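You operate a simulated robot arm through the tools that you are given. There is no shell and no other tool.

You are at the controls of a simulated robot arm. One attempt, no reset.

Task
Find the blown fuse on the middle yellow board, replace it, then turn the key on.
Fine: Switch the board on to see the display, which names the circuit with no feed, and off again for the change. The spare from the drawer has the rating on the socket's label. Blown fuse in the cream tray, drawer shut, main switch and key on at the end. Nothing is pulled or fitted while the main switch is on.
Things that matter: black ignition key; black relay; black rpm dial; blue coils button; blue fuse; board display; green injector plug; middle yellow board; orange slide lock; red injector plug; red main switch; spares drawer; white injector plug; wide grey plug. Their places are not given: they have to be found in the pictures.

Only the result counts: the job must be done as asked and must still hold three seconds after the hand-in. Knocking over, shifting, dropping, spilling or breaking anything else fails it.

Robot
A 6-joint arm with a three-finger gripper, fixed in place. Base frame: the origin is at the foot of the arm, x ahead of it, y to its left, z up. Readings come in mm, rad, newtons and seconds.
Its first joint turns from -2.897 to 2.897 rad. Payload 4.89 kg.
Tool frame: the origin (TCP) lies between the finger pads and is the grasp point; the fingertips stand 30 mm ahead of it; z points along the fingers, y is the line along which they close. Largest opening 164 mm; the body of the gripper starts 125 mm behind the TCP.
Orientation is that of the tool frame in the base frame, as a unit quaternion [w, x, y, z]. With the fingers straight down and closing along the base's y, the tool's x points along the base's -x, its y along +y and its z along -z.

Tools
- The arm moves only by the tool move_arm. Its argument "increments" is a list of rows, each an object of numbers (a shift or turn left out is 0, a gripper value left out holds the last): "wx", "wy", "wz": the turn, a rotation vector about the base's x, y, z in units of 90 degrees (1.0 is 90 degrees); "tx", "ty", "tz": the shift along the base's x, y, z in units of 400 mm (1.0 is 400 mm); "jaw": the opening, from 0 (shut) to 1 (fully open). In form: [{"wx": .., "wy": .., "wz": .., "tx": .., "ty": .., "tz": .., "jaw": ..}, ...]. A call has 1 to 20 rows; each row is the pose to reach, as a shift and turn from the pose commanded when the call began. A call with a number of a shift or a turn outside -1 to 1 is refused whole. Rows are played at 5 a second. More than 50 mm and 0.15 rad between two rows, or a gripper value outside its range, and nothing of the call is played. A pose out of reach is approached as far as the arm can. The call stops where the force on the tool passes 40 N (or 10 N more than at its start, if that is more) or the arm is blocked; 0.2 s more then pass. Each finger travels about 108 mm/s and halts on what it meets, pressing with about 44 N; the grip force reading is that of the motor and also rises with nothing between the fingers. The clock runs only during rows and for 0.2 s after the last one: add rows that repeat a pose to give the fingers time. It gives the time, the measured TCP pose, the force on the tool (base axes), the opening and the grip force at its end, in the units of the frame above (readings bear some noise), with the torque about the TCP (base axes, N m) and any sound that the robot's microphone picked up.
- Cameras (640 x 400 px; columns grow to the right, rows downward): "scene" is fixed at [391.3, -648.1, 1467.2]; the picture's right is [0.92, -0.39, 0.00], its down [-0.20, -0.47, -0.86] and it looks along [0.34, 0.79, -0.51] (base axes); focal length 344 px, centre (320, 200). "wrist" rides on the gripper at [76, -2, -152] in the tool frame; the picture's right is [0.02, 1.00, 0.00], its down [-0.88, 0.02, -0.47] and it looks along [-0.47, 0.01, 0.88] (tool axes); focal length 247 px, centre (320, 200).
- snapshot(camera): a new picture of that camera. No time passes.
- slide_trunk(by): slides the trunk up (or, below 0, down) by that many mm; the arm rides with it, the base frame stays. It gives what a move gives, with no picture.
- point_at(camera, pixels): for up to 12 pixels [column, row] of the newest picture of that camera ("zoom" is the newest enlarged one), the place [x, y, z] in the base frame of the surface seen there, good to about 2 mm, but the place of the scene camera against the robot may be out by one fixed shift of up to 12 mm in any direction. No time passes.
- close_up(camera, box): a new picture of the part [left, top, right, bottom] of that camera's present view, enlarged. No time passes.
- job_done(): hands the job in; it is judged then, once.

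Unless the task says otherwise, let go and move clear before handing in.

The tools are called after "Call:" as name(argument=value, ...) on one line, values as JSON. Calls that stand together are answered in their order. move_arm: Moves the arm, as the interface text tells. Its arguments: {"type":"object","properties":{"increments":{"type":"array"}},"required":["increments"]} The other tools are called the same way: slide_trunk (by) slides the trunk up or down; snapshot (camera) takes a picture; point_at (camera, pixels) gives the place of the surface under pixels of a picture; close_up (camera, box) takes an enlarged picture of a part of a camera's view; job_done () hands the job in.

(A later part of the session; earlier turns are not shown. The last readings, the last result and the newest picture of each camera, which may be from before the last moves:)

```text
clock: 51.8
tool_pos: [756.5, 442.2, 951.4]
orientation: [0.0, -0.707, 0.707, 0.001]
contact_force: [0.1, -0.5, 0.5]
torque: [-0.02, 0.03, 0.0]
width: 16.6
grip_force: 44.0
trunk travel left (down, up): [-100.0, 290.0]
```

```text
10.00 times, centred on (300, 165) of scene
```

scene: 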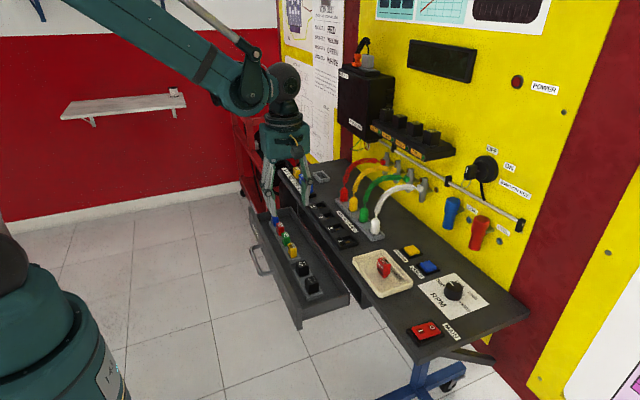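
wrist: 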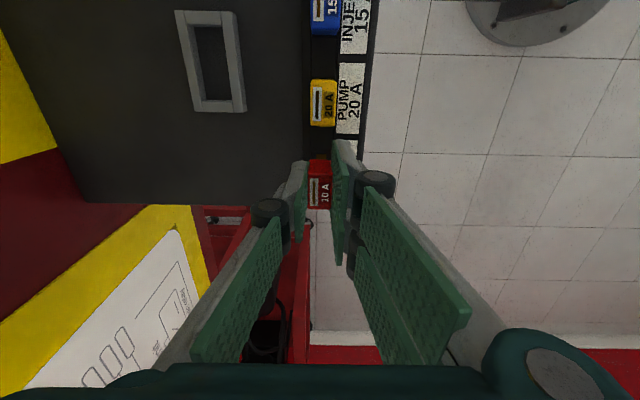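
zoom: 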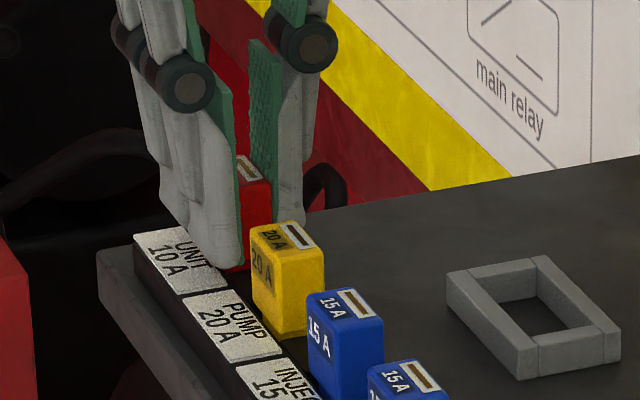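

No contact force yet at TCP 951.5. I'll continue down in 1 mm steps until it seats firmly.

Call:
move_arm(increments=[{"tz": -0.0025, "jaw": 0}, {"tz": -0.005, "jaw": 0}, {"tz": -0.0075, "jaw": 0}, {"tz": -0.0075, "jaw": 0}])

Call:
snapshot(camera="wrist")

Call:
point_at(camera="wrist", pixels=[[323, 118], [320, 190], [320, 195], [320, 185]])

```text
clock: 52.8
tool_pos: [754.8, 441.9, 949.7]
orientation: [0.0, -0.707, 0.707, 0.0]
contact_force: [4.6, 0.0, 24.9]
torque: [0.02, -0.24, -0.01]
width: 16.1
grip_force: 44.1
trunk travel left (down, up): [-100.0, 290.0]
```

```text
taken
```

wrist: 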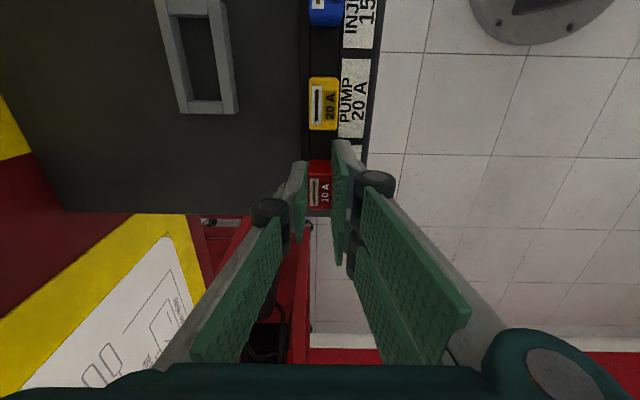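

```text
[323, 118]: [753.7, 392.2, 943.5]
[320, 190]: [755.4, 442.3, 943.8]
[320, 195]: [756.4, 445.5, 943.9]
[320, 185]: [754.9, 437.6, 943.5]
```

The fuse seated: 25 N upward force and its top at z≈943.7, equal to the neighbour's 943.5. I'll release and lift away.

Call:
move_arm(increments=[{"tz": 0.0, "jaw": 0.1}, {"tz": 0.005, "jaw": 0.2}, {"tz": 0.005, "jaw": 0.3}, {"tz": 0.005, "jaw": 0.3}, {"tz": 0.05, "jaw": 0.3}, {"tz": 0.12, "jaw": 0.3}, {"tz": 0.2, "jaw": 0.3}, {"tz": 0.2, "jaw": 0.3}])

Call:
snapshot(camera="wrist")

Call:
close_up(camera="wrist", box=[290, 60, 370, 200])

Call:
close_up(camera="scene", box=[275, 150, 325, 200])

Call:
point_at(camera="wrist", pixels=[[320, 150], [320, 165], [314, 160], [328, 160], [322, 95], [322, 85]])

```text
clock: 54.6
tool_pos: [755.0, 444.3, 1027.8]
orientation: [0.0, 0.707, -0.707, 0.0]
contact_force: [0.0, 0.8, 0.0]
torque: [0.0, 0.0, 0.03]
width: 49.3
grip_force: 0.0
trunk travel left (down, up): [-100.0, 290.0]
```

```text
taken
```

wrist: 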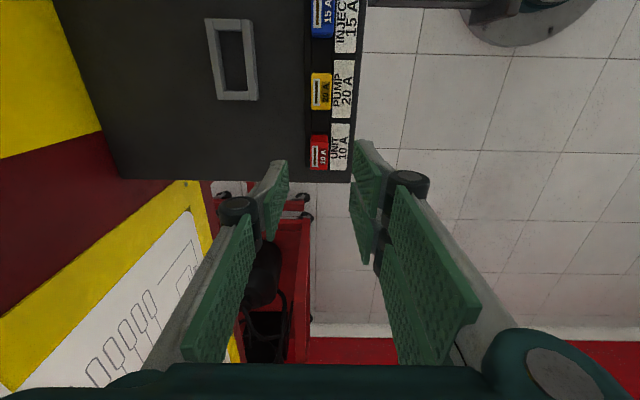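

```text
2.86 times, centred on (330, 130) of wrist
```

zoom: 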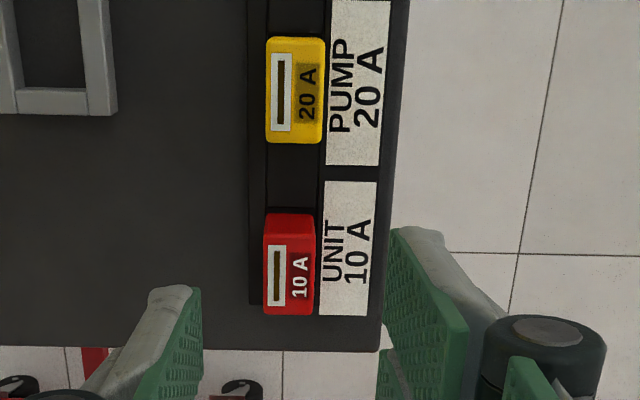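

```text
8.00 times, centred on (300, 175) of scene
```

zoom: 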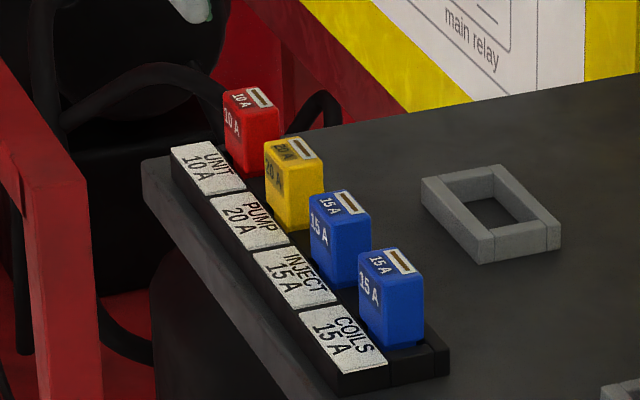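

```text
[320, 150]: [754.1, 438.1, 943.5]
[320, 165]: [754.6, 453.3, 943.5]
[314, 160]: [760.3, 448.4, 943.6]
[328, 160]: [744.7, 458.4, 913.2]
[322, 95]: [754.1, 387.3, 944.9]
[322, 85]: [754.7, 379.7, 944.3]
```

The new 10 A fuse is seated level with the others. Now I'll go back to the drawer handle, tilting 30° again, to shut the drawer.

Call:
move_arm(increments=[{"tx": -0.0656, "ty": -0.0816, "tz": 0.05, "jaw": 0.2}, {"tx": -0.1312, "ty": -0.1632, "tz": 0.05, "jaw": 0.2}, {"tx": -0.1968, "ty": -0.2448, "tz": 0.05, "jaw": 0.2}, {"tx": -0.2624, "ty": -0.3264, "tz": 0.05, "wy": -0.06, "jaw": 0.2}, {"tx": -0.328, "ty": -0.408, "tz": 0.05, "wy": -0.12, "jaw": 0.2}, {"tx": -0.3936, "ty": -0.4896, "tz": 0.05, "wy": -0.18, "jaw": 0.2}, {"tx": -0.4592, "ty": -0.5712, "tz": 0.04, "wy": -0.24, "jaw": 0.2}, {"tx": -0.5248, "ty": -0.6528, "tz": 0.02, "wy": -0.3, "jaw": 0.2}, {"tx": -0.5904, "ty": -0.7344, "tz": 0.0, "wy": -0.333, "jaw": 0.2}, {"tx": -0.656, "ty": -0.816, "tz": -0.04, "wy": -0.333, "jaw": 0.2}, {"tx": -0.7215, "ty": -0.8975, "tz": -0.08, "wy": -0.333, "jaw": 0.2}, {"tx": -0.7215, "ty": -0.8975, "tz": -0.14, "wy": -0.333, "jaw": 0.2}, {"tx": -0.7215, "ty": -0.8975, "tz": -0.231, "wy": -0.333, "jaw": 0.2}, {"tx": -0.7215, "ty": -0.8975, "tz": -0.231, "wy": -0.333, "jaw": 0.2}])

Call:
snapshot(camera="wrist")

Call:
snapshot(camera="scene")

```text
clock: 57.6
tool_pos: [465.7, 84.4, 934.9]
orientation: [0.183, -0.683, 0.683, -0.183]
contact_force: [-0.5, 0.1, -0.1]
torque: [0.02, -0.07, -0.01]
width: 32.7
grip_force: 0.1
trunk travel left (down, up): [-100.0, 290.0]
```

```text
taken
```

wrist: 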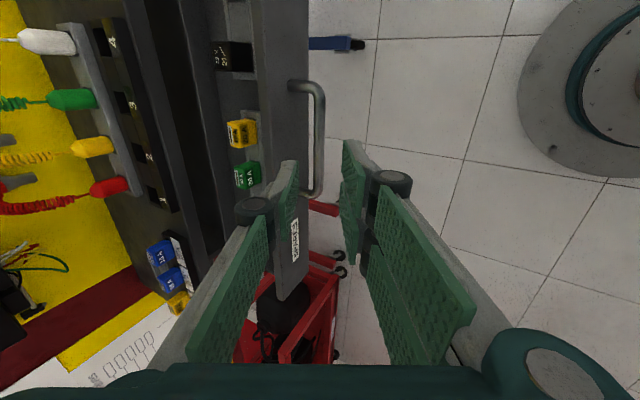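

```text
taken
```

scene: 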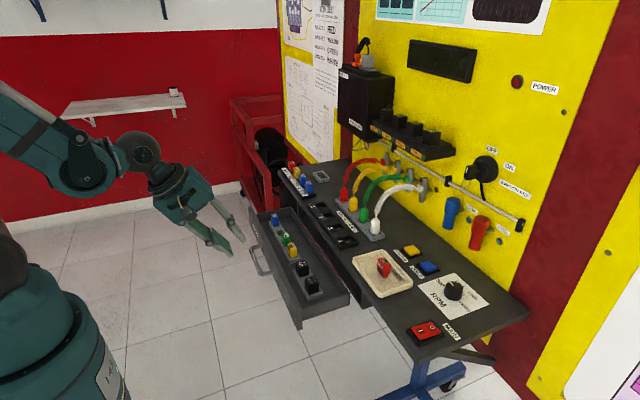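

The bar runs down column ~319 between the fingers. I'll verify its position, then approach.

Call:
point_at(camera="wrist", pixels=[[319, 110], [319, 140], [319, 170], [290, 130], [302, 160]])

Call:
move_arm(increments=[{"tx": 0.025, "tz": -0.0433, "jaw": 0.2}, {"tx": 0.05, "tz": -0.0866, "jaw": 0.2}, {"tx": 0.075, "tz": -0.13, "jaw": 0.2}, {"tx": 0.075, "tz": -0.13, "jaw": 0.2}])

Call:
snapshot(camera="wrist")

```text
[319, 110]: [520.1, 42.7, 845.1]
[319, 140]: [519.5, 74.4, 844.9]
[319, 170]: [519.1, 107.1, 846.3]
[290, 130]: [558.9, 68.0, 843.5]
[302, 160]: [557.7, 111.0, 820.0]
```

```text
clock: 58.6
tool_pos: [499.5, 83.8, 883.5]
orientation: [-0.183, 0.683, -0.683, 0.183]
contact_force: [-0.2, -0.3, -0.4]
torque: [-0.02, -0.01, 0.0]
width: 32.4
grip_force: 0.1
trunk travel left (down, up): [-100.0, 290.0]
```

```text
taken
```

wrist: 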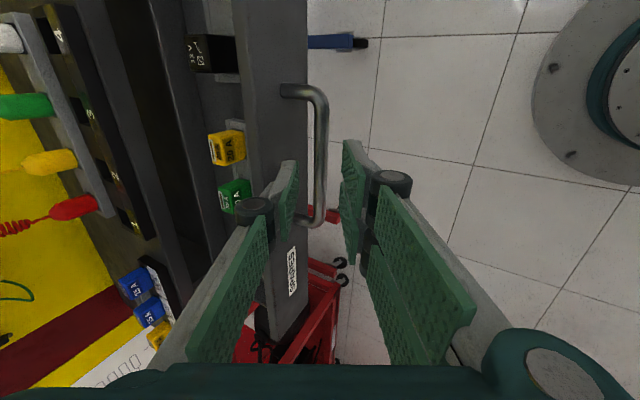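

The drawer face is at x≈558 and the bar lies centred at column ~320 between the fingers. I'll advance the last 40 mm and close on the bar.

Call:
move_arm(increments=[{"tx": 0.0165, "tz": -0.0289, "jaw": 0.2}, {"tx": 0.033, "tz": -0.0577, "jaw": 0.2}, {"tx": 0.048, "tz": -0.0866, "jaw": 0.2}, {"tx": 0.048, "tz": -0.0866, "jaw": 0.2}, {"tx": 0.048, "tz": -0.0866, "jaw": 0.1}, {"tx": 0.048, "tz": -0.0866, "jaw": 0.0}, {"tx": 0.048, "tz": -0.0866, "jaw": 0.0}, {"tx": 0.048, "tz": -0.0866, "jaw": 0.0}])

Call:
snapshot(camera="wrist")

```text
clock: 60.4
tool_pos: [517.4, 84.7, 847.5]
orientation: [-0.183, 0.683, -0.683, 0.183]
contact_force: [1.7, -2.0, 7.7]
torque: [-0.72, -0.1, 0.97]
width: 11.0
grip_force: 45.1
trunk travel left (down, up): [-100.0, 290.0]
```

```text
taken
```

wrist: 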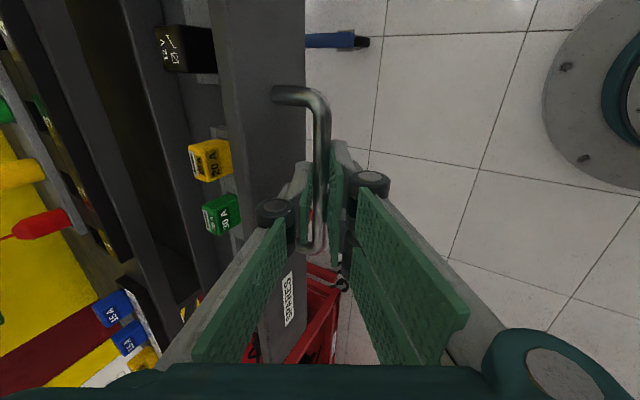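

The bar is gripped again. I'll push the drawer in along +x, ending with small steps against the stop.

Call:
move_arm(increments=[{"tx": 0.02, "jaw": 0}, {"tx": 0.05, "jaw": 0}, {"tx": 0.09, "jaw": 0}, {"tx": 0.13, "jaw": 0}, {"tx": 0.17, "jaw": 0}, {"tx": 0.21, "jaw": 0}, {"tx": 0.25, "jaw": 0}, {"tx": 0.29, "jaw": 0}, {"tx": 0.32, "jaw": 0}, {"tx": 0.34, "jaw": 0}, {"tx": 0.35, "jaw": 0}, {"tx": 0.357, "jaw": 0}, {"tx": 0.362, "jaw": 0}, {"tx": 0.366, "jaw": 0}, {"tx": 0.37, "jaw": 0}, {"tx": 0.373, "jaw": 0}])

Call:
snapshot(camera="wrist")

Call:
snapshot(camera="scene")

```text
clock: 62.6
tool_pos: [649.7, 84.1, 849.1]
orientation: [0.183, -0.683, 0.684, -0.181]
contact_force: [-0.5, 3.6, -29.7]
torque: [-0.86, 0.12, 0.83]
width: 10.8
grip_force: 44.9
trunk travel left (down, up): [-100.0, 290.0]
stopped in row 10: the force on the tool passed its limit at 42 N (the readings are from after the stop); the commanded pose is now the measured one
```

```text
taken
```

wrist: 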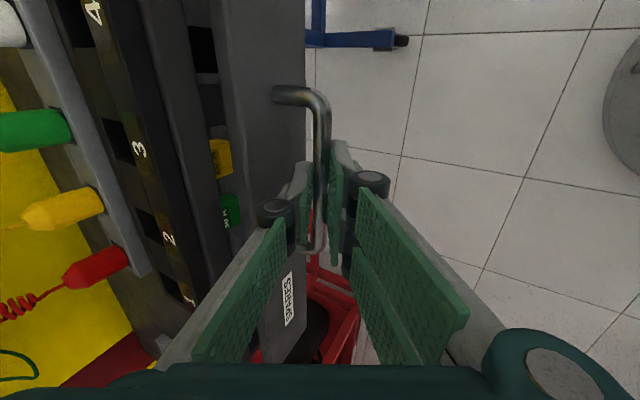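

```text
taken
```

scene: 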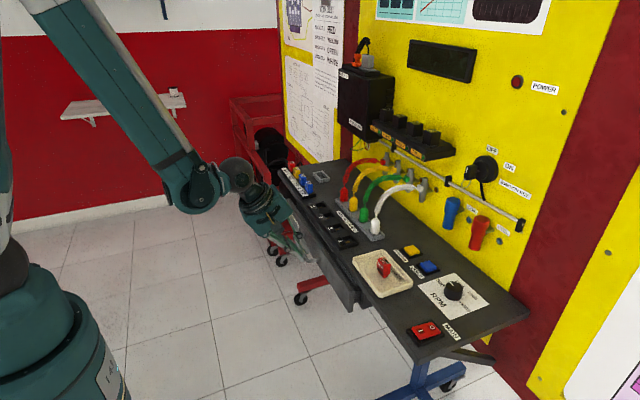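

It stopped about 12 mm short due to a built-up vertical force (−30 N) from the grip. I'll open slightly to relieve it and check the pose.

Call:
move_arm(increments=[{"jaw": 0.1}, {"jaw": 0.16}, {"jaw": 0.16}])

Call:
snapshot(camera="wrist")

Call:
point_at(camera="wrist", pixels=[[319, 110], [319, 140], [280, 130], [262, 130], [240, 130], [290, 130]])

```text
clock: 63.4
tool_pos: [649.4, 84.4, 849.3]
orientation: [-0.183, 0.683, -0.683, 0.183]
contact_force: [-0.2, 0.2, -0.7]
torque: [-0.01, -0.01, 0.03]
width: 26.2
grip_force: 0.0
trunk travel left (down, up): [-100.0, 290.0]
```

```text
taken
```

wrist: 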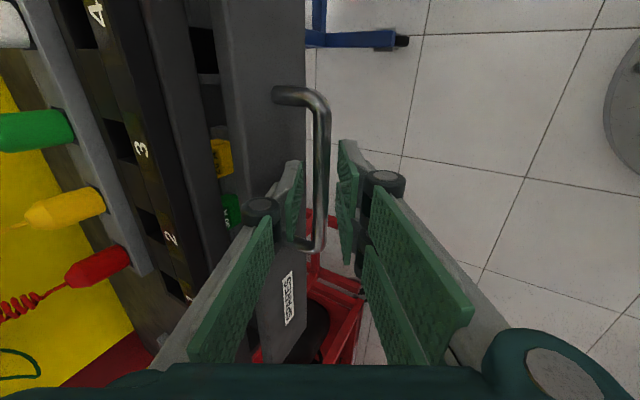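

```text
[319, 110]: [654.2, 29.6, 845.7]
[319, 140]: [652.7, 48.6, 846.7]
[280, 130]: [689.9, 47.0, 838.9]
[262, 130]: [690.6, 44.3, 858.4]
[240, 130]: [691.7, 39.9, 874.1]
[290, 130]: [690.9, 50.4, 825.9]
```

The drawer face is at x≈690.5, needing about 16 mm more to 707. I'll re-grip and push the rest.

Call:
move_arm(increments=[{"jaw": 0.08}, {"jaw": 0.0}, {"jaw": 0.0}, {"tx": 0.01, "jaw": 0.0}, {"tx": 0.02, "jaw": 0}, {"tx": 0.028, "jaw": 0}, {"tx": 0.034, "jaw": 0}, {"tx": 0.038, "jaw": 0}, {"tx": 0.042, "jaw": 0}, {"tx": 0.046, "jaw": 0}])

Call:
snapshot(camera="wrist")

Call:
point_at(camera="wrist", pixels=[[280, 130], [262, 130], [240, 130], [290, 130]])

```text
clock: 65.6
tool_pos: [667.7, 83.6, 849.0]
orientation: [-0.182, 0.684, -0.683, 0.182]
contact_force: [-16.5, -1.2, -3.7]
torque: [-0.14, 0.25, 1.39]
width: 10.9
grip_force: 44.9
trunk travel left (down, up): [-100.0, 290.0]
```

```text
taken
```

wrist: 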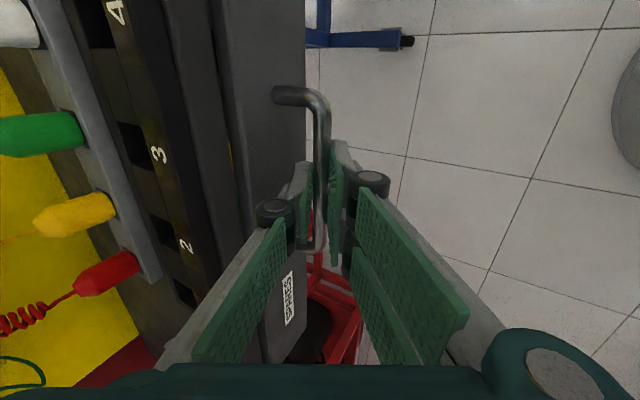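

```text
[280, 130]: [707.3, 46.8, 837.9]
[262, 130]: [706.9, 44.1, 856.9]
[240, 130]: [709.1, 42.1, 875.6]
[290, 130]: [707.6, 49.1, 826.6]
```

The face is back at x≈707 with −16 N against the stop: the drawer is shut. I'll release and back off along the axis, then return upright.

Call:
move_arm(increments=[{"jaw": 0.08}, {"jaw": 0.16}, {"jaw": 0.16}, {"tx": -0.008, "tz": 0.01, "jaw": 0.16}, {"tx": -0.035, "tz": 0.06, "jaw": 0.16}, {"tx": -0.085, "tz": 0.147, "jaw": 0.16}, {"tx": -0.135, "tz": 0.234, "jaw": 0.16}, {"tx": -0.15, "tz": 0.34, "wy": 0.08, "jaw": 0.1}, {"tx": -0.15, "tz": 0.44, "wy": 0.16, "jaw": 0.0}, {"tx": -0.12, "tz": 0.54, "wy": 0.25, "jaw": 0.0}, {"tx": -0.05, "tz": 0.6, "wy": 0.333, "jaw": 0.0}, {"tx": -0.05, "tz": 0.6, "wy": 0.333, "jaw": 0.0}])

Call:
snapshot(camera="wrist")

Call:
snapshot(camera="scene")

```text
clock: 68.2
tool_pos: [648.3, 82.8, 1088.8]
orientation: [0.001, 0.707, -0.707, 0.0]
contact_force: [-0.2, 0.9, 0.8]
torque: [-0.01, -0.03, 0.0]
width: 0.0
grip_force: 43.9
trunk travel left (down, up): [-100.0, 290.0]
```

```text
taken
```

wrist: 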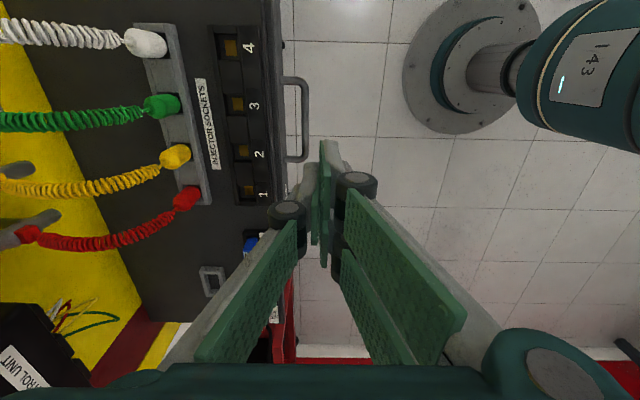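

```text
taken
```

scene: 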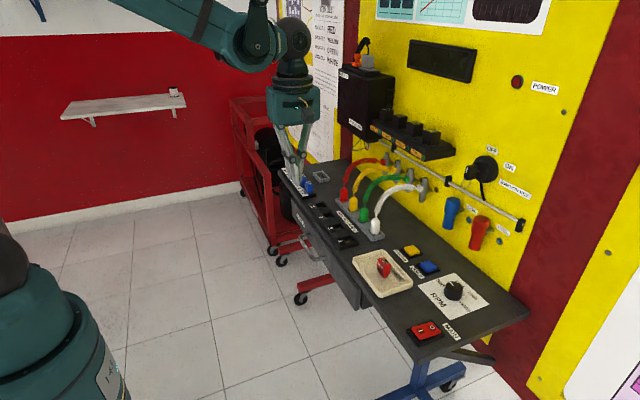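

The drawer is shut and the hand is clear. Next I'll travel to the main switch and press its I half as before.

Call:
move_arm(increments=[{"tx": 0.02, "ty": -0.1, "jaw": 0}, {"tx": 0.05, "ty": -0.21, "jaw": 0}, {"tx": 0.08, "ty": -0.32, "jaw": 0}, {"tx": 0.11, "ty": -0.43, "jaw": 0}, {"tx": 0.14, "ty": -0.54, "jaw": 0}, {"tx": 0.17, "ty": -0.65, "jaw": 0}, {"tx": 0.2, "ty": -0.76, "jaw": 0}, {"tx": 0.222, "ty": -0.87, "jaw": 0}, {"tx": 0.222, "ty": -0.98, "jaw": 0}, {"tx": 0.222, "ty": -0.98, "jaw": 0}])

Call:
move_arm(increments=[{"ty": -0.0425, "tz": -0.1, "jaw": 0}, {"ty": -0.0425, "tz": -0.2, "jaw": 0}, {"ty": -0.0425, "tz": -0.28, "jaw": 0}, {"ty": -0.0425, "tz": -0.28, "jaw": 0}])

Call:
snapshot(camera="wrist")

Call:
close_up(camera="scene", box=[360, 240, 520, 350])

```text
clock: 70.4
tool_pos: [736.9, -309.1, 1090.9]
orientation: [0.002, 0.707, -0.707, 0.0]
contact_force: [0.5, 0.8, 0.7]
torque: [-0.07, 0.04, 0.01]
width: 0.1
grip_force: 44.2
trunk travel left (down, up): [-100.0, 290.0]
```

```text
clock: 71.4
tool_pos: [737.2, -323.7, 978.4]
orientation: [-0.001, -0.707, 0.707, 0.001]
contact_force: [0.3, -0.5, -1.2]
torque: [0.03, 0.05, -0.04]
width: 0.0
grip_force: 44.5
trunk travel left (down, up): [-100.0, 290.0]
```

```text
taken
```

wrist: 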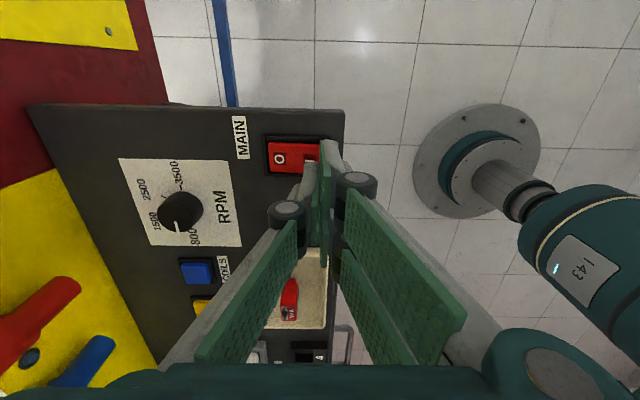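

```text
3.64 times, centred on (440, 295) of scene
```

zoom: 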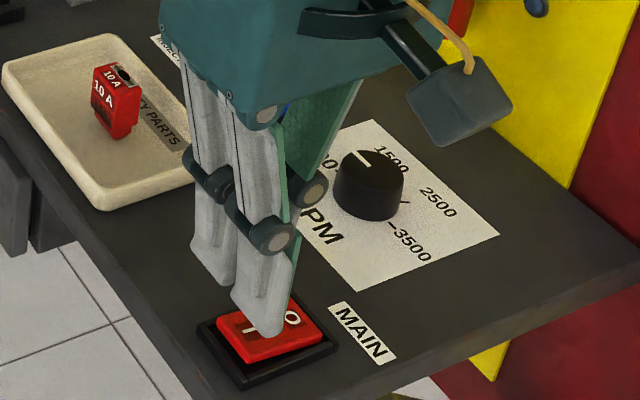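

Positioned over the I half at (737,−324). I'll press down as before.

Call:
move_arm(increments=[{"tz": -0.03, "jaw": 0}, {"tz": -0.055, "jaw": 0}, {"tz": -0.07, "jaw": 0}, {"tz": -0.078, "jaw": 0}, {"tz": -0.084, "jaw": 0}, {"tz": -0.089, "jaw": 0}, {"tz": -0.093, "jaw": 0}])

Call:
snapshot(camera="scene")

Call:
close_up(camera="scene", box=[400, 30, 540, 100])

```text
clock: 73.0
tool_pos: [737.4, -324.0, 940.0]
orientation: [-0.001, 0.707, -0.707, -0.001]
contact_force: [0.1, -0.1, -0.1]
torque: [0.02, -0.02, 0.03]
width: 0.0
grip_force: 43.6
trunk travel left (down, up): [-100.0, 290.0]
```

```text
taken
```

scene: 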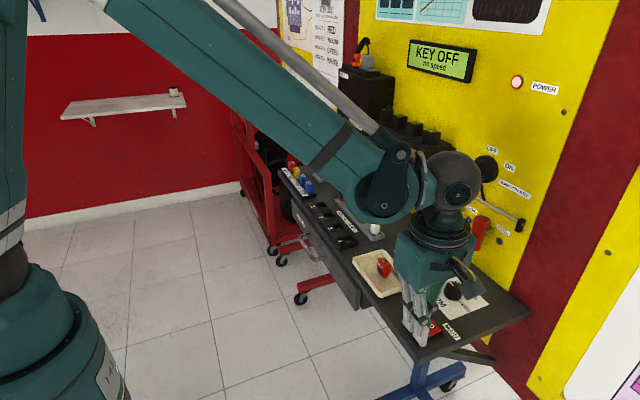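

```text
4.57 times, centred on (470, 65) of scene
```

zoom: 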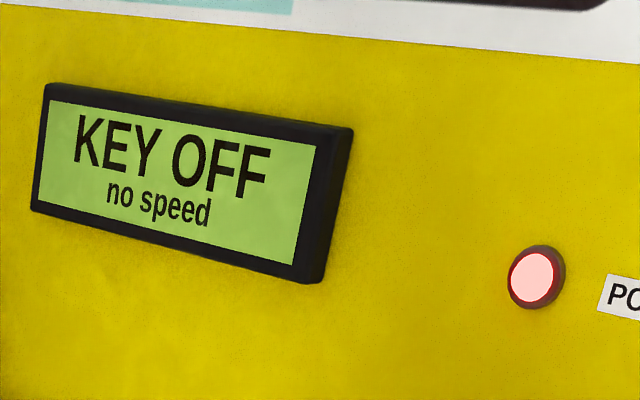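

The display now reads "KEY OFF", so the UNIT feed is restored. I'll lift away from the switch and look at the key.

Call:
move_arm(increments=[{"tz": 0.05, "jaw": 0}, {"tz": 0.15, "jaw": 0}, {"tz": 0.25, "tx": -0.05, "jaw": 0}, {"tz": 0.35, "tx": -0.13, "jaw": 0}, {"tz": 0.45, "tx": -0.21, "jaw": 0}, {"tz": 0.5, "tx": -0.31, "jaw": 0}, {"tz": 0.5, "tx": -0.42, "jaw": 0}, {"tz": 0.5, "tx": -0.5, "jaw": 0}, {"tz": 0.5, "tx": -0.5, "jaw": 0}])

Call:
snapshot(camera="scene")

Call:
close_up(camera="scene", box=[455, 135, 535, 205])

Call:
close_up(camera="scene", box=[460, 145, 505, 185])

```text
refused: row 4 steps farther than a row can; nothing moved
```

```text
taken
```

scene: 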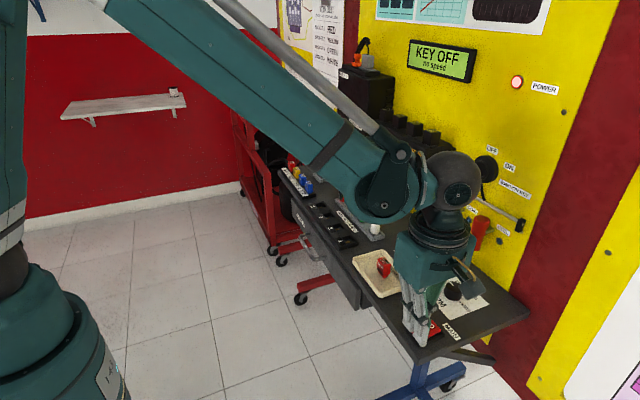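

```text
5.71 times, centred on (495, 170) of scene
```

zoom: 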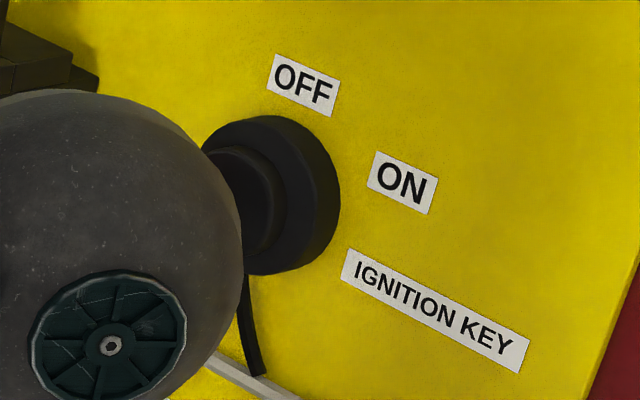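

```text
10.00 times, centred on (482, 165) of scene
```

zoom: 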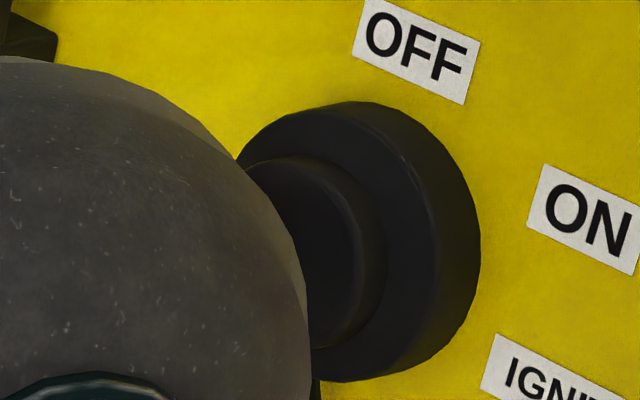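

The move was refused (a step just over 50 mm), so nothing moved. I'll repeat with smaller steps.

Call:
move_arm(increments=[{"tz": 0.05, "jaw": 0}, {"tz": 0.15, "jaw": 0}, {"tz": 0.24, "tx": -0.04, "jaw": 0}, {"tz": 0.32, "tx": -0.11, "jaw": 0}, {"tz": 0.4, "tx": -0.18, "jaw": 0}, {"tz": 0.46, "tx": -0.27, "jaw": 0}, {"tz": 0.5, "tx": -0.37, "jaw": 0}, {"tz": 0.5, "tx": -0.48, "jaw": 0}, {"tz": 0.5, "tx": -0.5, "jaw": 0}, {"tz": 0.5, "tx": -0.5, "jaw": 0}])

Call:
snapshot(camera="scene")

Call:
close_up(camera="scene", box=[455, 135, 535, 205])

Call:
close_up(camera="scene", box=[460, 145, 505, 185])

```text
clock: 75.2
tool_pos: [536.1, -324.8, 1141.1]
orientation: [0.0, 0.708, -0.706, 0.0]
contact_force: [-0.4, 0.3, -0.1]
torque: [-0.04, -0.1, 0.02]
width: 0.1
grip_force: 44.3
trunk travel left (down, up): [-100.0, 290.0]
```

```text
taken
```

scene: 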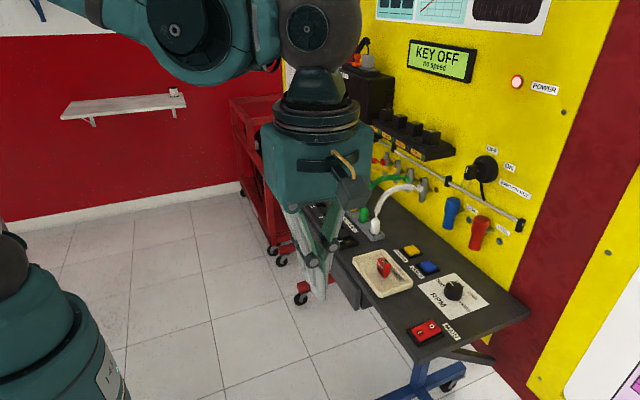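

```text
5.71 times, centred on (495, 170) of scene
```

zoom: 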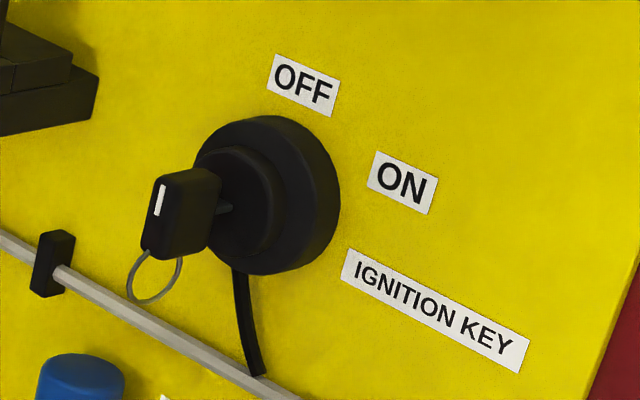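

```text
10.00 times, centred on (482, 165) of scene
```

zoom: 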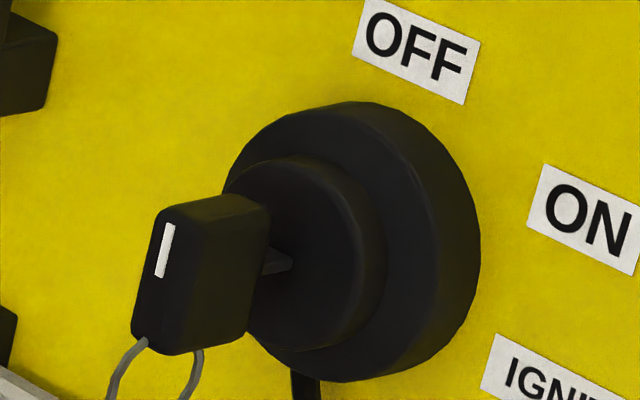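

The key bow is a vertical plate with a white mark at the top (OFF). I'll measure the lock, bow and label positions.

Call:
point_at(camera="zoom", pixels=[[165, 250], [150, 330], [165, 210], [145, 270], [200, 280], [250, 215], [240, 320], [260, 205], [415, 50], [585, 215], [420, 150], [330, 360]])

Call:
snapshot(camera="wrist")

```text
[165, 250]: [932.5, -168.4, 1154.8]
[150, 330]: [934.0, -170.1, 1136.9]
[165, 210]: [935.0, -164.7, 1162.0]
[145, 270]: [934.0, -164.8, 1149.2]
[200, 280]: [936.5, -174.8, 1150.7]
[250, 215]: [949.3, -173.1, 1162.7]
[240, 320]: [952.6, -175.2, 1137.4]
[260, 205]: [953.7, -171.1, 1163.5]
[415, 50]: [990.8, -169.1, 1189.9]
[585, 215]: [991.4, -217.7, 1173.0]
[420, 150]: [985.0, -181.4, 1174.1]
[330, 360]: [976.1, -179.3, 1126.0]
```

```text
taken
```

wrist: 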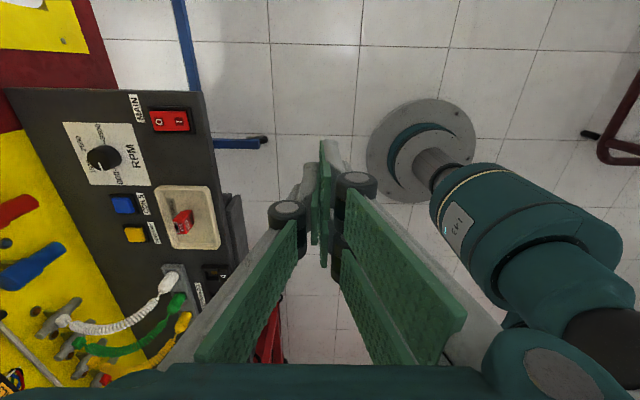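

The lock centre is near y≈−167, z≈1143 (corrected) with the bow from x≈941 to 961, ~10 mm thick in y, 30 tall; ON lies about 63° clockwise of OFF. I'll move in front of it while undoing the 90° yaw, then pitch the tool horizontal.

Call:
move_arm(increments=[{"wz": -0.091, "tx": 0.046, "ty": 0.036, "tz": 0.005, "jaw": 0}, {"wz": -0.182, "tx": 0.092, "ty": 0.072, "tz": 0.01, "jaw": 0}, {"wz": -0.273, "tx": 0.138, "ty": 0.108, "tz": 0.015, "jaw": 0}, {"wz": -0.364, "tx": 0.184, "ty": 0.144, "tz": 0.02, "jaw": 0}, {"wz": -0.455, "tx": 0.23, "ty": 0.18, "tz": 0.025, "jaw": 0}, {"wz": -0.546, "tx": 0.276, "ty": 0.216, "tz": 0.03, "jaw": 0}, {"wz": -0.637, "tx": 0.322, "ty": 0.252, "tz": 0.035, "jaw": 0}, {"wz": -0.728, "tx": 0.368, "ty": 0.288, "tz": 0.04, "jaw": 0}, {"wz": -0.819, "tx": 0.414, "ty": 0.324, "tz": 0.045, "jaw": 0}, {"wz": -0.91, "tx": 0.46, "ty": 0.36, "tz": 0.05, "jaw": 0}, {"wz": -1.0, "tx": 0.5075, "ty": 0.395, "tz": 0.05, "jaw": 0}, {"wz": -1.0, "tx": 0.5075, "ty": 0.395, "tz": 0.05, "jaw": 0}])

Call:
snapshot(camera="wrist")

Call:
snapshot(camera="scene")

```text
clock: 77.8
tool_pos: [737.9, -166.6, 1159.4]
orientation: [0.001, 0.002, 1.0, 0.001]
contact_force: [-0.5, -1.1, 0.0]
torque: [0.04, -0.02, -0.01]
width: 0.0
grip_force: 44.2
trunk travel left (down, up): [-100.0, 290.0]
```

```text
taken
```

wrist: 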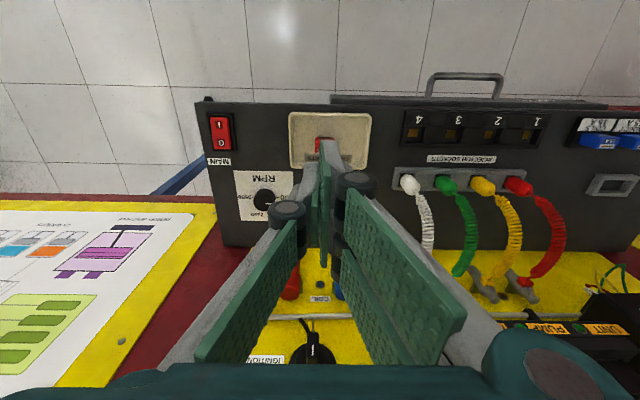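

```text
taken
```

scene: 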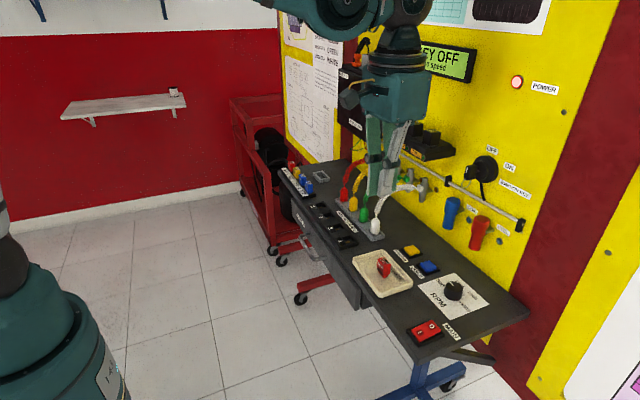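

The key is visible at (312,345). I'll now pitch the tool to point along +x.

Call:
move_arm(increments=[{"wy": -0.091, "jaw": 0}, {"wy": -0.182, "jaw": 0}, {"wy": -0.273, "jaw": 0}, {"wy": -0.364, "jaw": 0}, {"wy": -0.455, "jaw": 0}, {"wy": -0.546, "jaw": 0}, {"wy": -0.637, "jaw": 0}, {"wy": -0.728, "jaw": 0.1}, {"wy": -0.819, "jaw": 0.2}, {"wy": -0.91, "jaw": 0.3}, {"wy": -1.0, "jaw": 0.3}, {"wy": -1.0, "jaw": 0.3}])

Call:
snapshot(camera="wrist")

Call:
snapshot(camera="scene")

```text
clock: 80.4
tool_pos: [739.4, -167.6, 1160.3]
orientation: [0.708, -0.001, 0.706, 0.0]
contact_force: [-0.2, 0.7, -0.5]
torque: [-0.03, 0.03, -0.01]
width: 49.0
grip_force: 0.1
trunk travel left (down, up): [-100.0, 290.0]
```

```text
taken
```

wrist: 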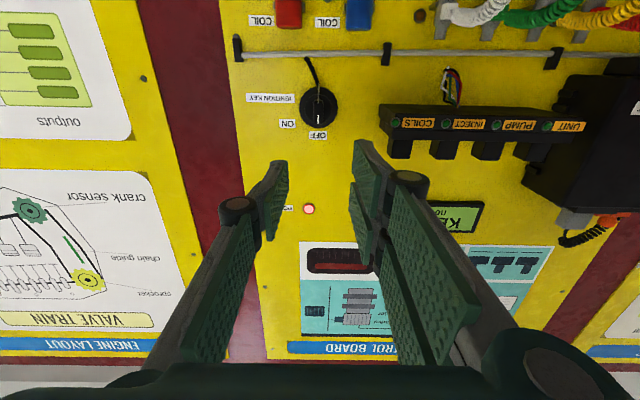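

```text
taken
```

scene: 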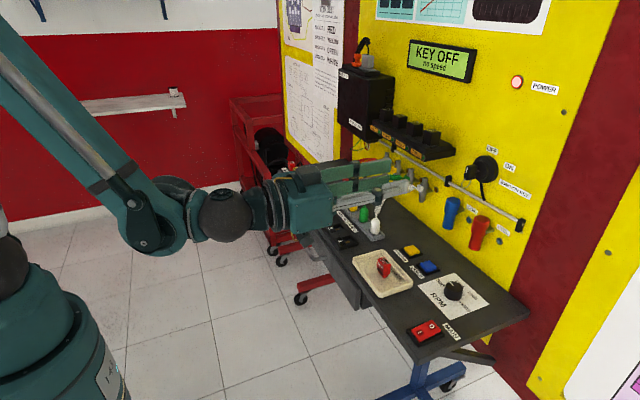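

The tool points at the board; the lock is at (318,105) in the (inverted) wrist view, beyond the finger tips. I'll zoom and measure.

Call:
close_up(camera="wrist", box=[260, 50, 380, 150])

Call:
close_up(camera="wrist", box=[290, 80, 350, 130])

```text
4.00 times, centred on (320, 100) of wrist
```

zoom: 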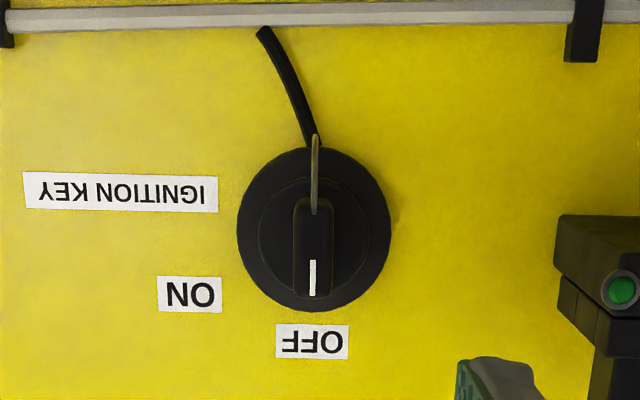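

```text
8.00 times, centred on (320, 105) of wrist
```

zoom: 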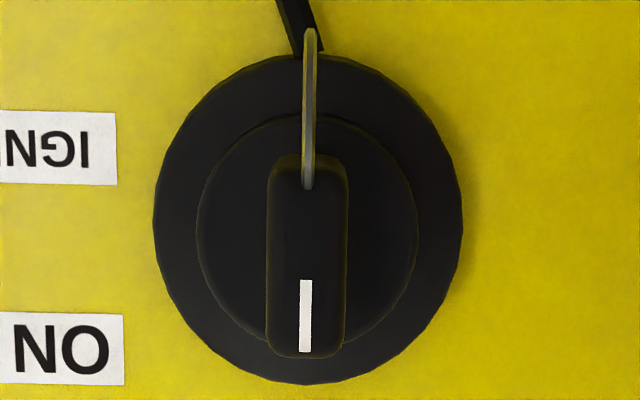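

I'll get coordinates of the bow, barrel and ring from this zoom.

Call:
point_at(camera="zoom", pixels=[[275, 260], [342, 260], [308, 350], [308, 270], [308, 200], [330, 165], [308, 60], [308, 150], [230, 240], [390, 240], [308, 370], [430, 240]])

Call:
point_at(camera="wrist", pixels=[[288, 123], [318, 135], [320, 52], [388, 50], [450, 45], [289, 15], [359, 15], [445, 115], [445, 150], [410, 150], [425, 140], [530, 100]])

```text
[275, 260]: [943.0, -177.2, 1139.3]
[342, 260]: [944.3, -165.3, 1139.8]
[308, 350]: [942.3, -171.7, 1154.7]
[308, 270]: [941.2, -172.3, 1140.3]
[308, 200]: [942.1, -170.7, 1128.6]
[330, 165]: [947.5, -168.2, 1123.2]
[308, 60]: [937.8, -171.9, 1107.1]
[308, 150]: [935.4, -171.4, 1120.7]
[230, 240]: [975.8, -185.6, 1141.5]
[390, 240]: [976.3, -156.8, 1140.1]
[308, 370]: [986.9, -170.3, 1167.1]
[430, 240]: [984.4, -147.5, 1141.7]
```

```text
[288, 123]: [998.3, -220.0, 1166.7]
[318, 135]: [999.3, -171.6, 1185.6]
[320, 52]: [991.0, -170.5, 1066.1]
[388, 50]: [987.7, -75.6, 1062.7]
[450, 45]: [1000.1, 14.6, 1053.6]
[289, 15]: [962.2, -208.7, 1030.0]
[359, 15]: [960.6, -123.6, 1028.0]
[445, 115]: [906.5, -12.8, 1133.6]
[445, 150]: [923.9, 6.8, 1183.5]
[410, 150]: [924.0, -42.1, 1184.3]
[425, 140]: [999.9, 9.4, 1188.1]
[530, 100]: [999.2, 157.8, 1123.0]
```

The bow is centred at y≈−171.3, z≈1140, front at x≈942, ~14 mm thick; barrel face at x≈976; ON is ~61° clockwise. I'll approach to a hover with tips 30 mm short.

Call:
move_arm(increments=[{"ty": -0.011, "tz": -0.05, "jaw": 0.25}, {"tx": 0.1, "ty": -0.011, "tz": -0.05, "jaw": 0.25}, {"tx": 0.2, "ty": -0.011, "tz": -0.05, "jaw": 0.25}, {"tx": 0.3, "ty": -0.011, "tz": -0.05, "jaw": 0.25}, {"tx": 0.35, "ty": -0.011, "tz": -0.05, "jaw": 0.25}, {"tx": 0.35, "ty": -0.011, "tz": -0.05, "jaw": 0.25}])

Call:
snapshot(camera="wrist")

Call:
close_up(camera="wrist", box=[260, 100, 380, 220])

Call:
snapshot(camera="scene")

```text
clock: 81.8
tool_pos: [881.1, -169.7, 1139.4]
orientation: [0.707, -0.001, 0.707, 0.001]
contact_force: [0.3, 0.4, -0.5]
torque: [-0.03, -0.03, 0.06]
width: 40.8
grip_force: 0.1
trunk travel left (down, up): [-100.0, 290.0]
```

```text
taken
```

wrist: 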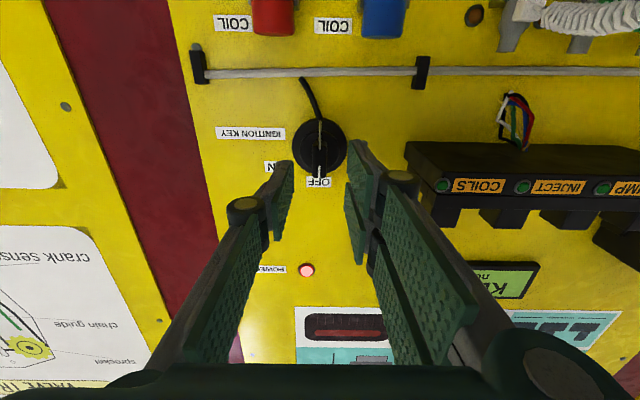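

```text
3.33 times, centred on (320, 160) of wrist
```

zoom: 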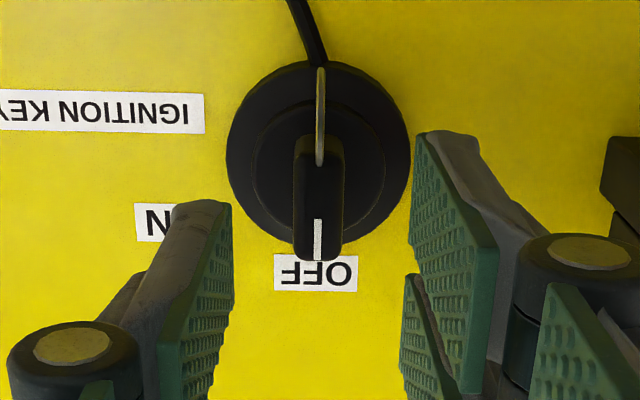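

```text
taken
```

scene: 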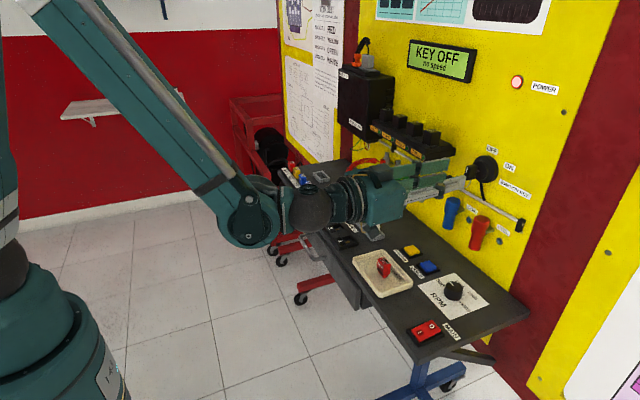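

I'll re-measure the bow at this range.

Call:
point_at(camera="zoom", pixels=[[310, 300]])

Call:
close_up(camera="wrist", box=[290, 120, 350, 190])

Call:
point_at(camera="wrist", pixels=[[314, 160], [325, 160], [320, 177], [320, 165], [324, 148], [320, 128], [320, 140], [305, 150], [340, 150], [324, 143]])

```text
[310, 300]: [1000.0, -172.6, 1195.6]
```

```text
5.71 times, centred on (320, 155) of wrist
```

zoom: 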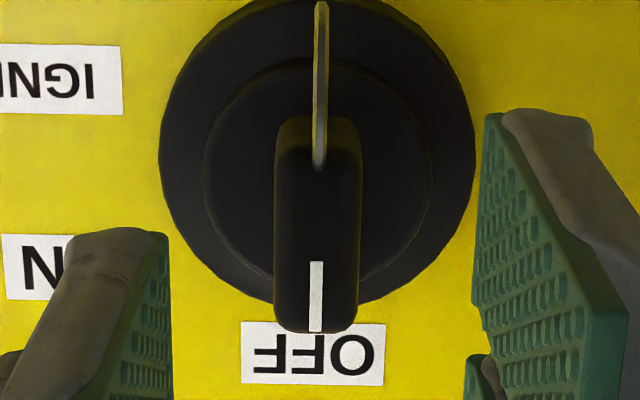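

```text
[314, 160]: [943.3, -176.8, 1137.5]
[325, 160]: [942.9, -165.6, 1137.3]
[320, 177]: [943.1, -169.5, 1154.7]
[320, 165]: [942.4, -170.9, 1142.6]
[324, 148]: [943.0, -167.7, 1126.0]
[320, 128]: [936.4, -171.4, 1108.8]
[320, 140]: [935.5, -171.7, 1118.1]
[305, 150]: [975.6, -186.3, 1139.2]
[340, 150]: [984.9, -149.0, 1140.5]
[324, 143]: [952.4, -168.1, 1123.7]
```

The bow is centred at about y −171, z 1140; the tool is ~0.8 mm to +y. I'll correct and advance so the tips reach x≈964, short of the barrel face at 976.

Call:
move_arm(increments=[{"tx": 0.03, "ty": -0.002, "jaw": 0.25}, {"tx": 0.07, "ty": -0.002, "jaw": 0.25}, {"tx": 0.1, "ty": -0.002, "jaw": 0.25}, {"tx": 0.12, "ty": -0.002, "jaw": 0.25}, {"tx": 0.134, "ty": -0.002, "jaw": 0.25}, {"tx": 0.134, "ty": -0.002, "jaw": 0.25}])

Call:
snapshot(camera="wrist")

Call:
close_up(camera="wrist", box=[260, 130, 380, 230])

Call:
close_up(camera="scene", box=[430, 130, 530, 230])

```text
clock: 83.2
tool_pos: [933.7, -171.7, 1140.9]
orientation: [0.707, 0.0, 0.707, 0.0]
contact_force: [-0.7, 0.2, -0.8]
torque: [0.0, -0.01, -0.02]
width: 41.0
grip_force: 0.1
trunk travel left (down, up): [-100.0, 290.0]
```

```text
taken
```

wrist: 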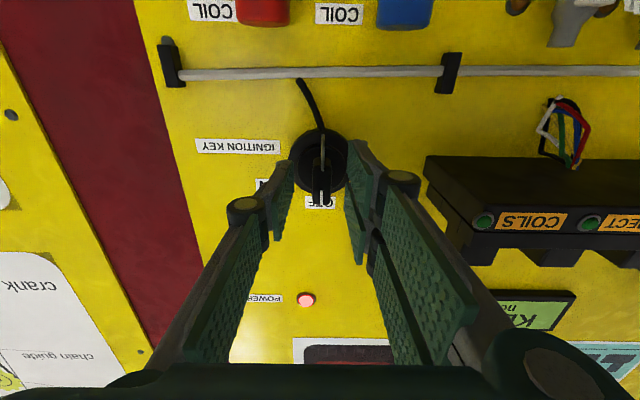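

```text
4.00 times, centred on (320, 180) of wrist
```

zoom: 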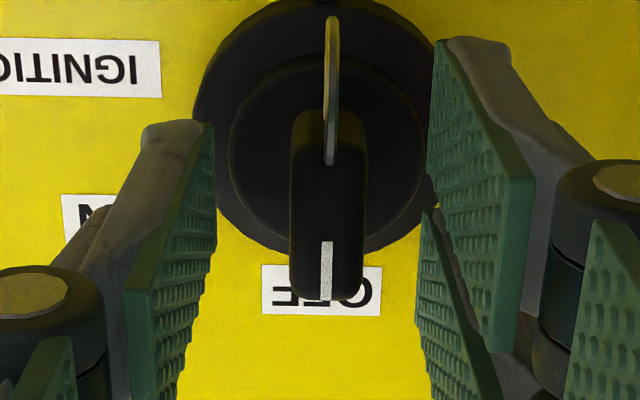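

```text
4.00 times, centred on (480, 180) of scene
```

zoom: 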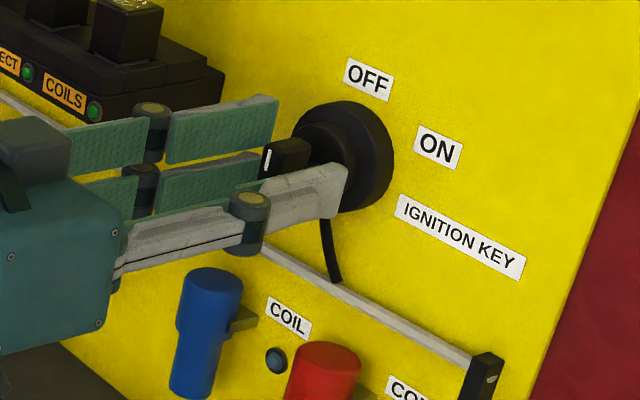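

The bow sits between the pads, ~0.9 mm toward +y now. I'll correct that and close on the bow.

Call:
move_arm(increments=[{"ty": 0.002, "jaw": 0.25}, {"ty": 0.002, "jaw": 0.2}, {"ty": 0.002, "jaw": 0.15}, {"ty": 0.002, "jaw": 0.1}, {"ty": 0.002, "jaw": 0.05}, {"ty": 0.002, "jaw": 0.0}, {"ty": 0.002, "jaw": 0.0}, {"ty": 0.002, "jaw": 0.0}])

Call:
close_up(camera="wrist", box=[260, 130, 380, 230])

Call:
close_up(camera="scene", box=[430, 130, 530, 230])

```text
clock: 85.0
tool_pos: [933.6, -170.2, 1140.6]
orientation: [0.707, 0.0, 0.707, 0.001]
contact_force: [2.9, 11.5, 0.8]
torque: [0.01, -0.09, 0.27]
width: 14.0
grip_force: 44.7
trunk travel left (down, up): [-100.0, 290.0]
```

```text
4.00 times, centred on (320, 180) of wrist
```

zoom: 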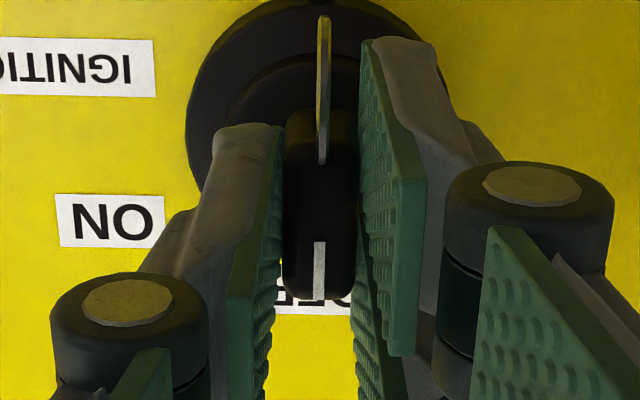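

```text
4.00 times, centred on (480, 180) of scene
```

zoom: 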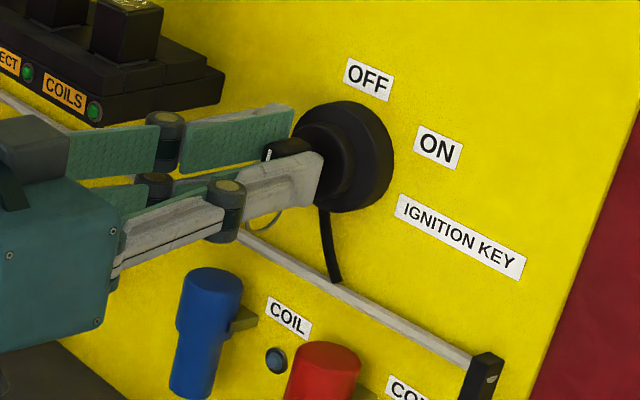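

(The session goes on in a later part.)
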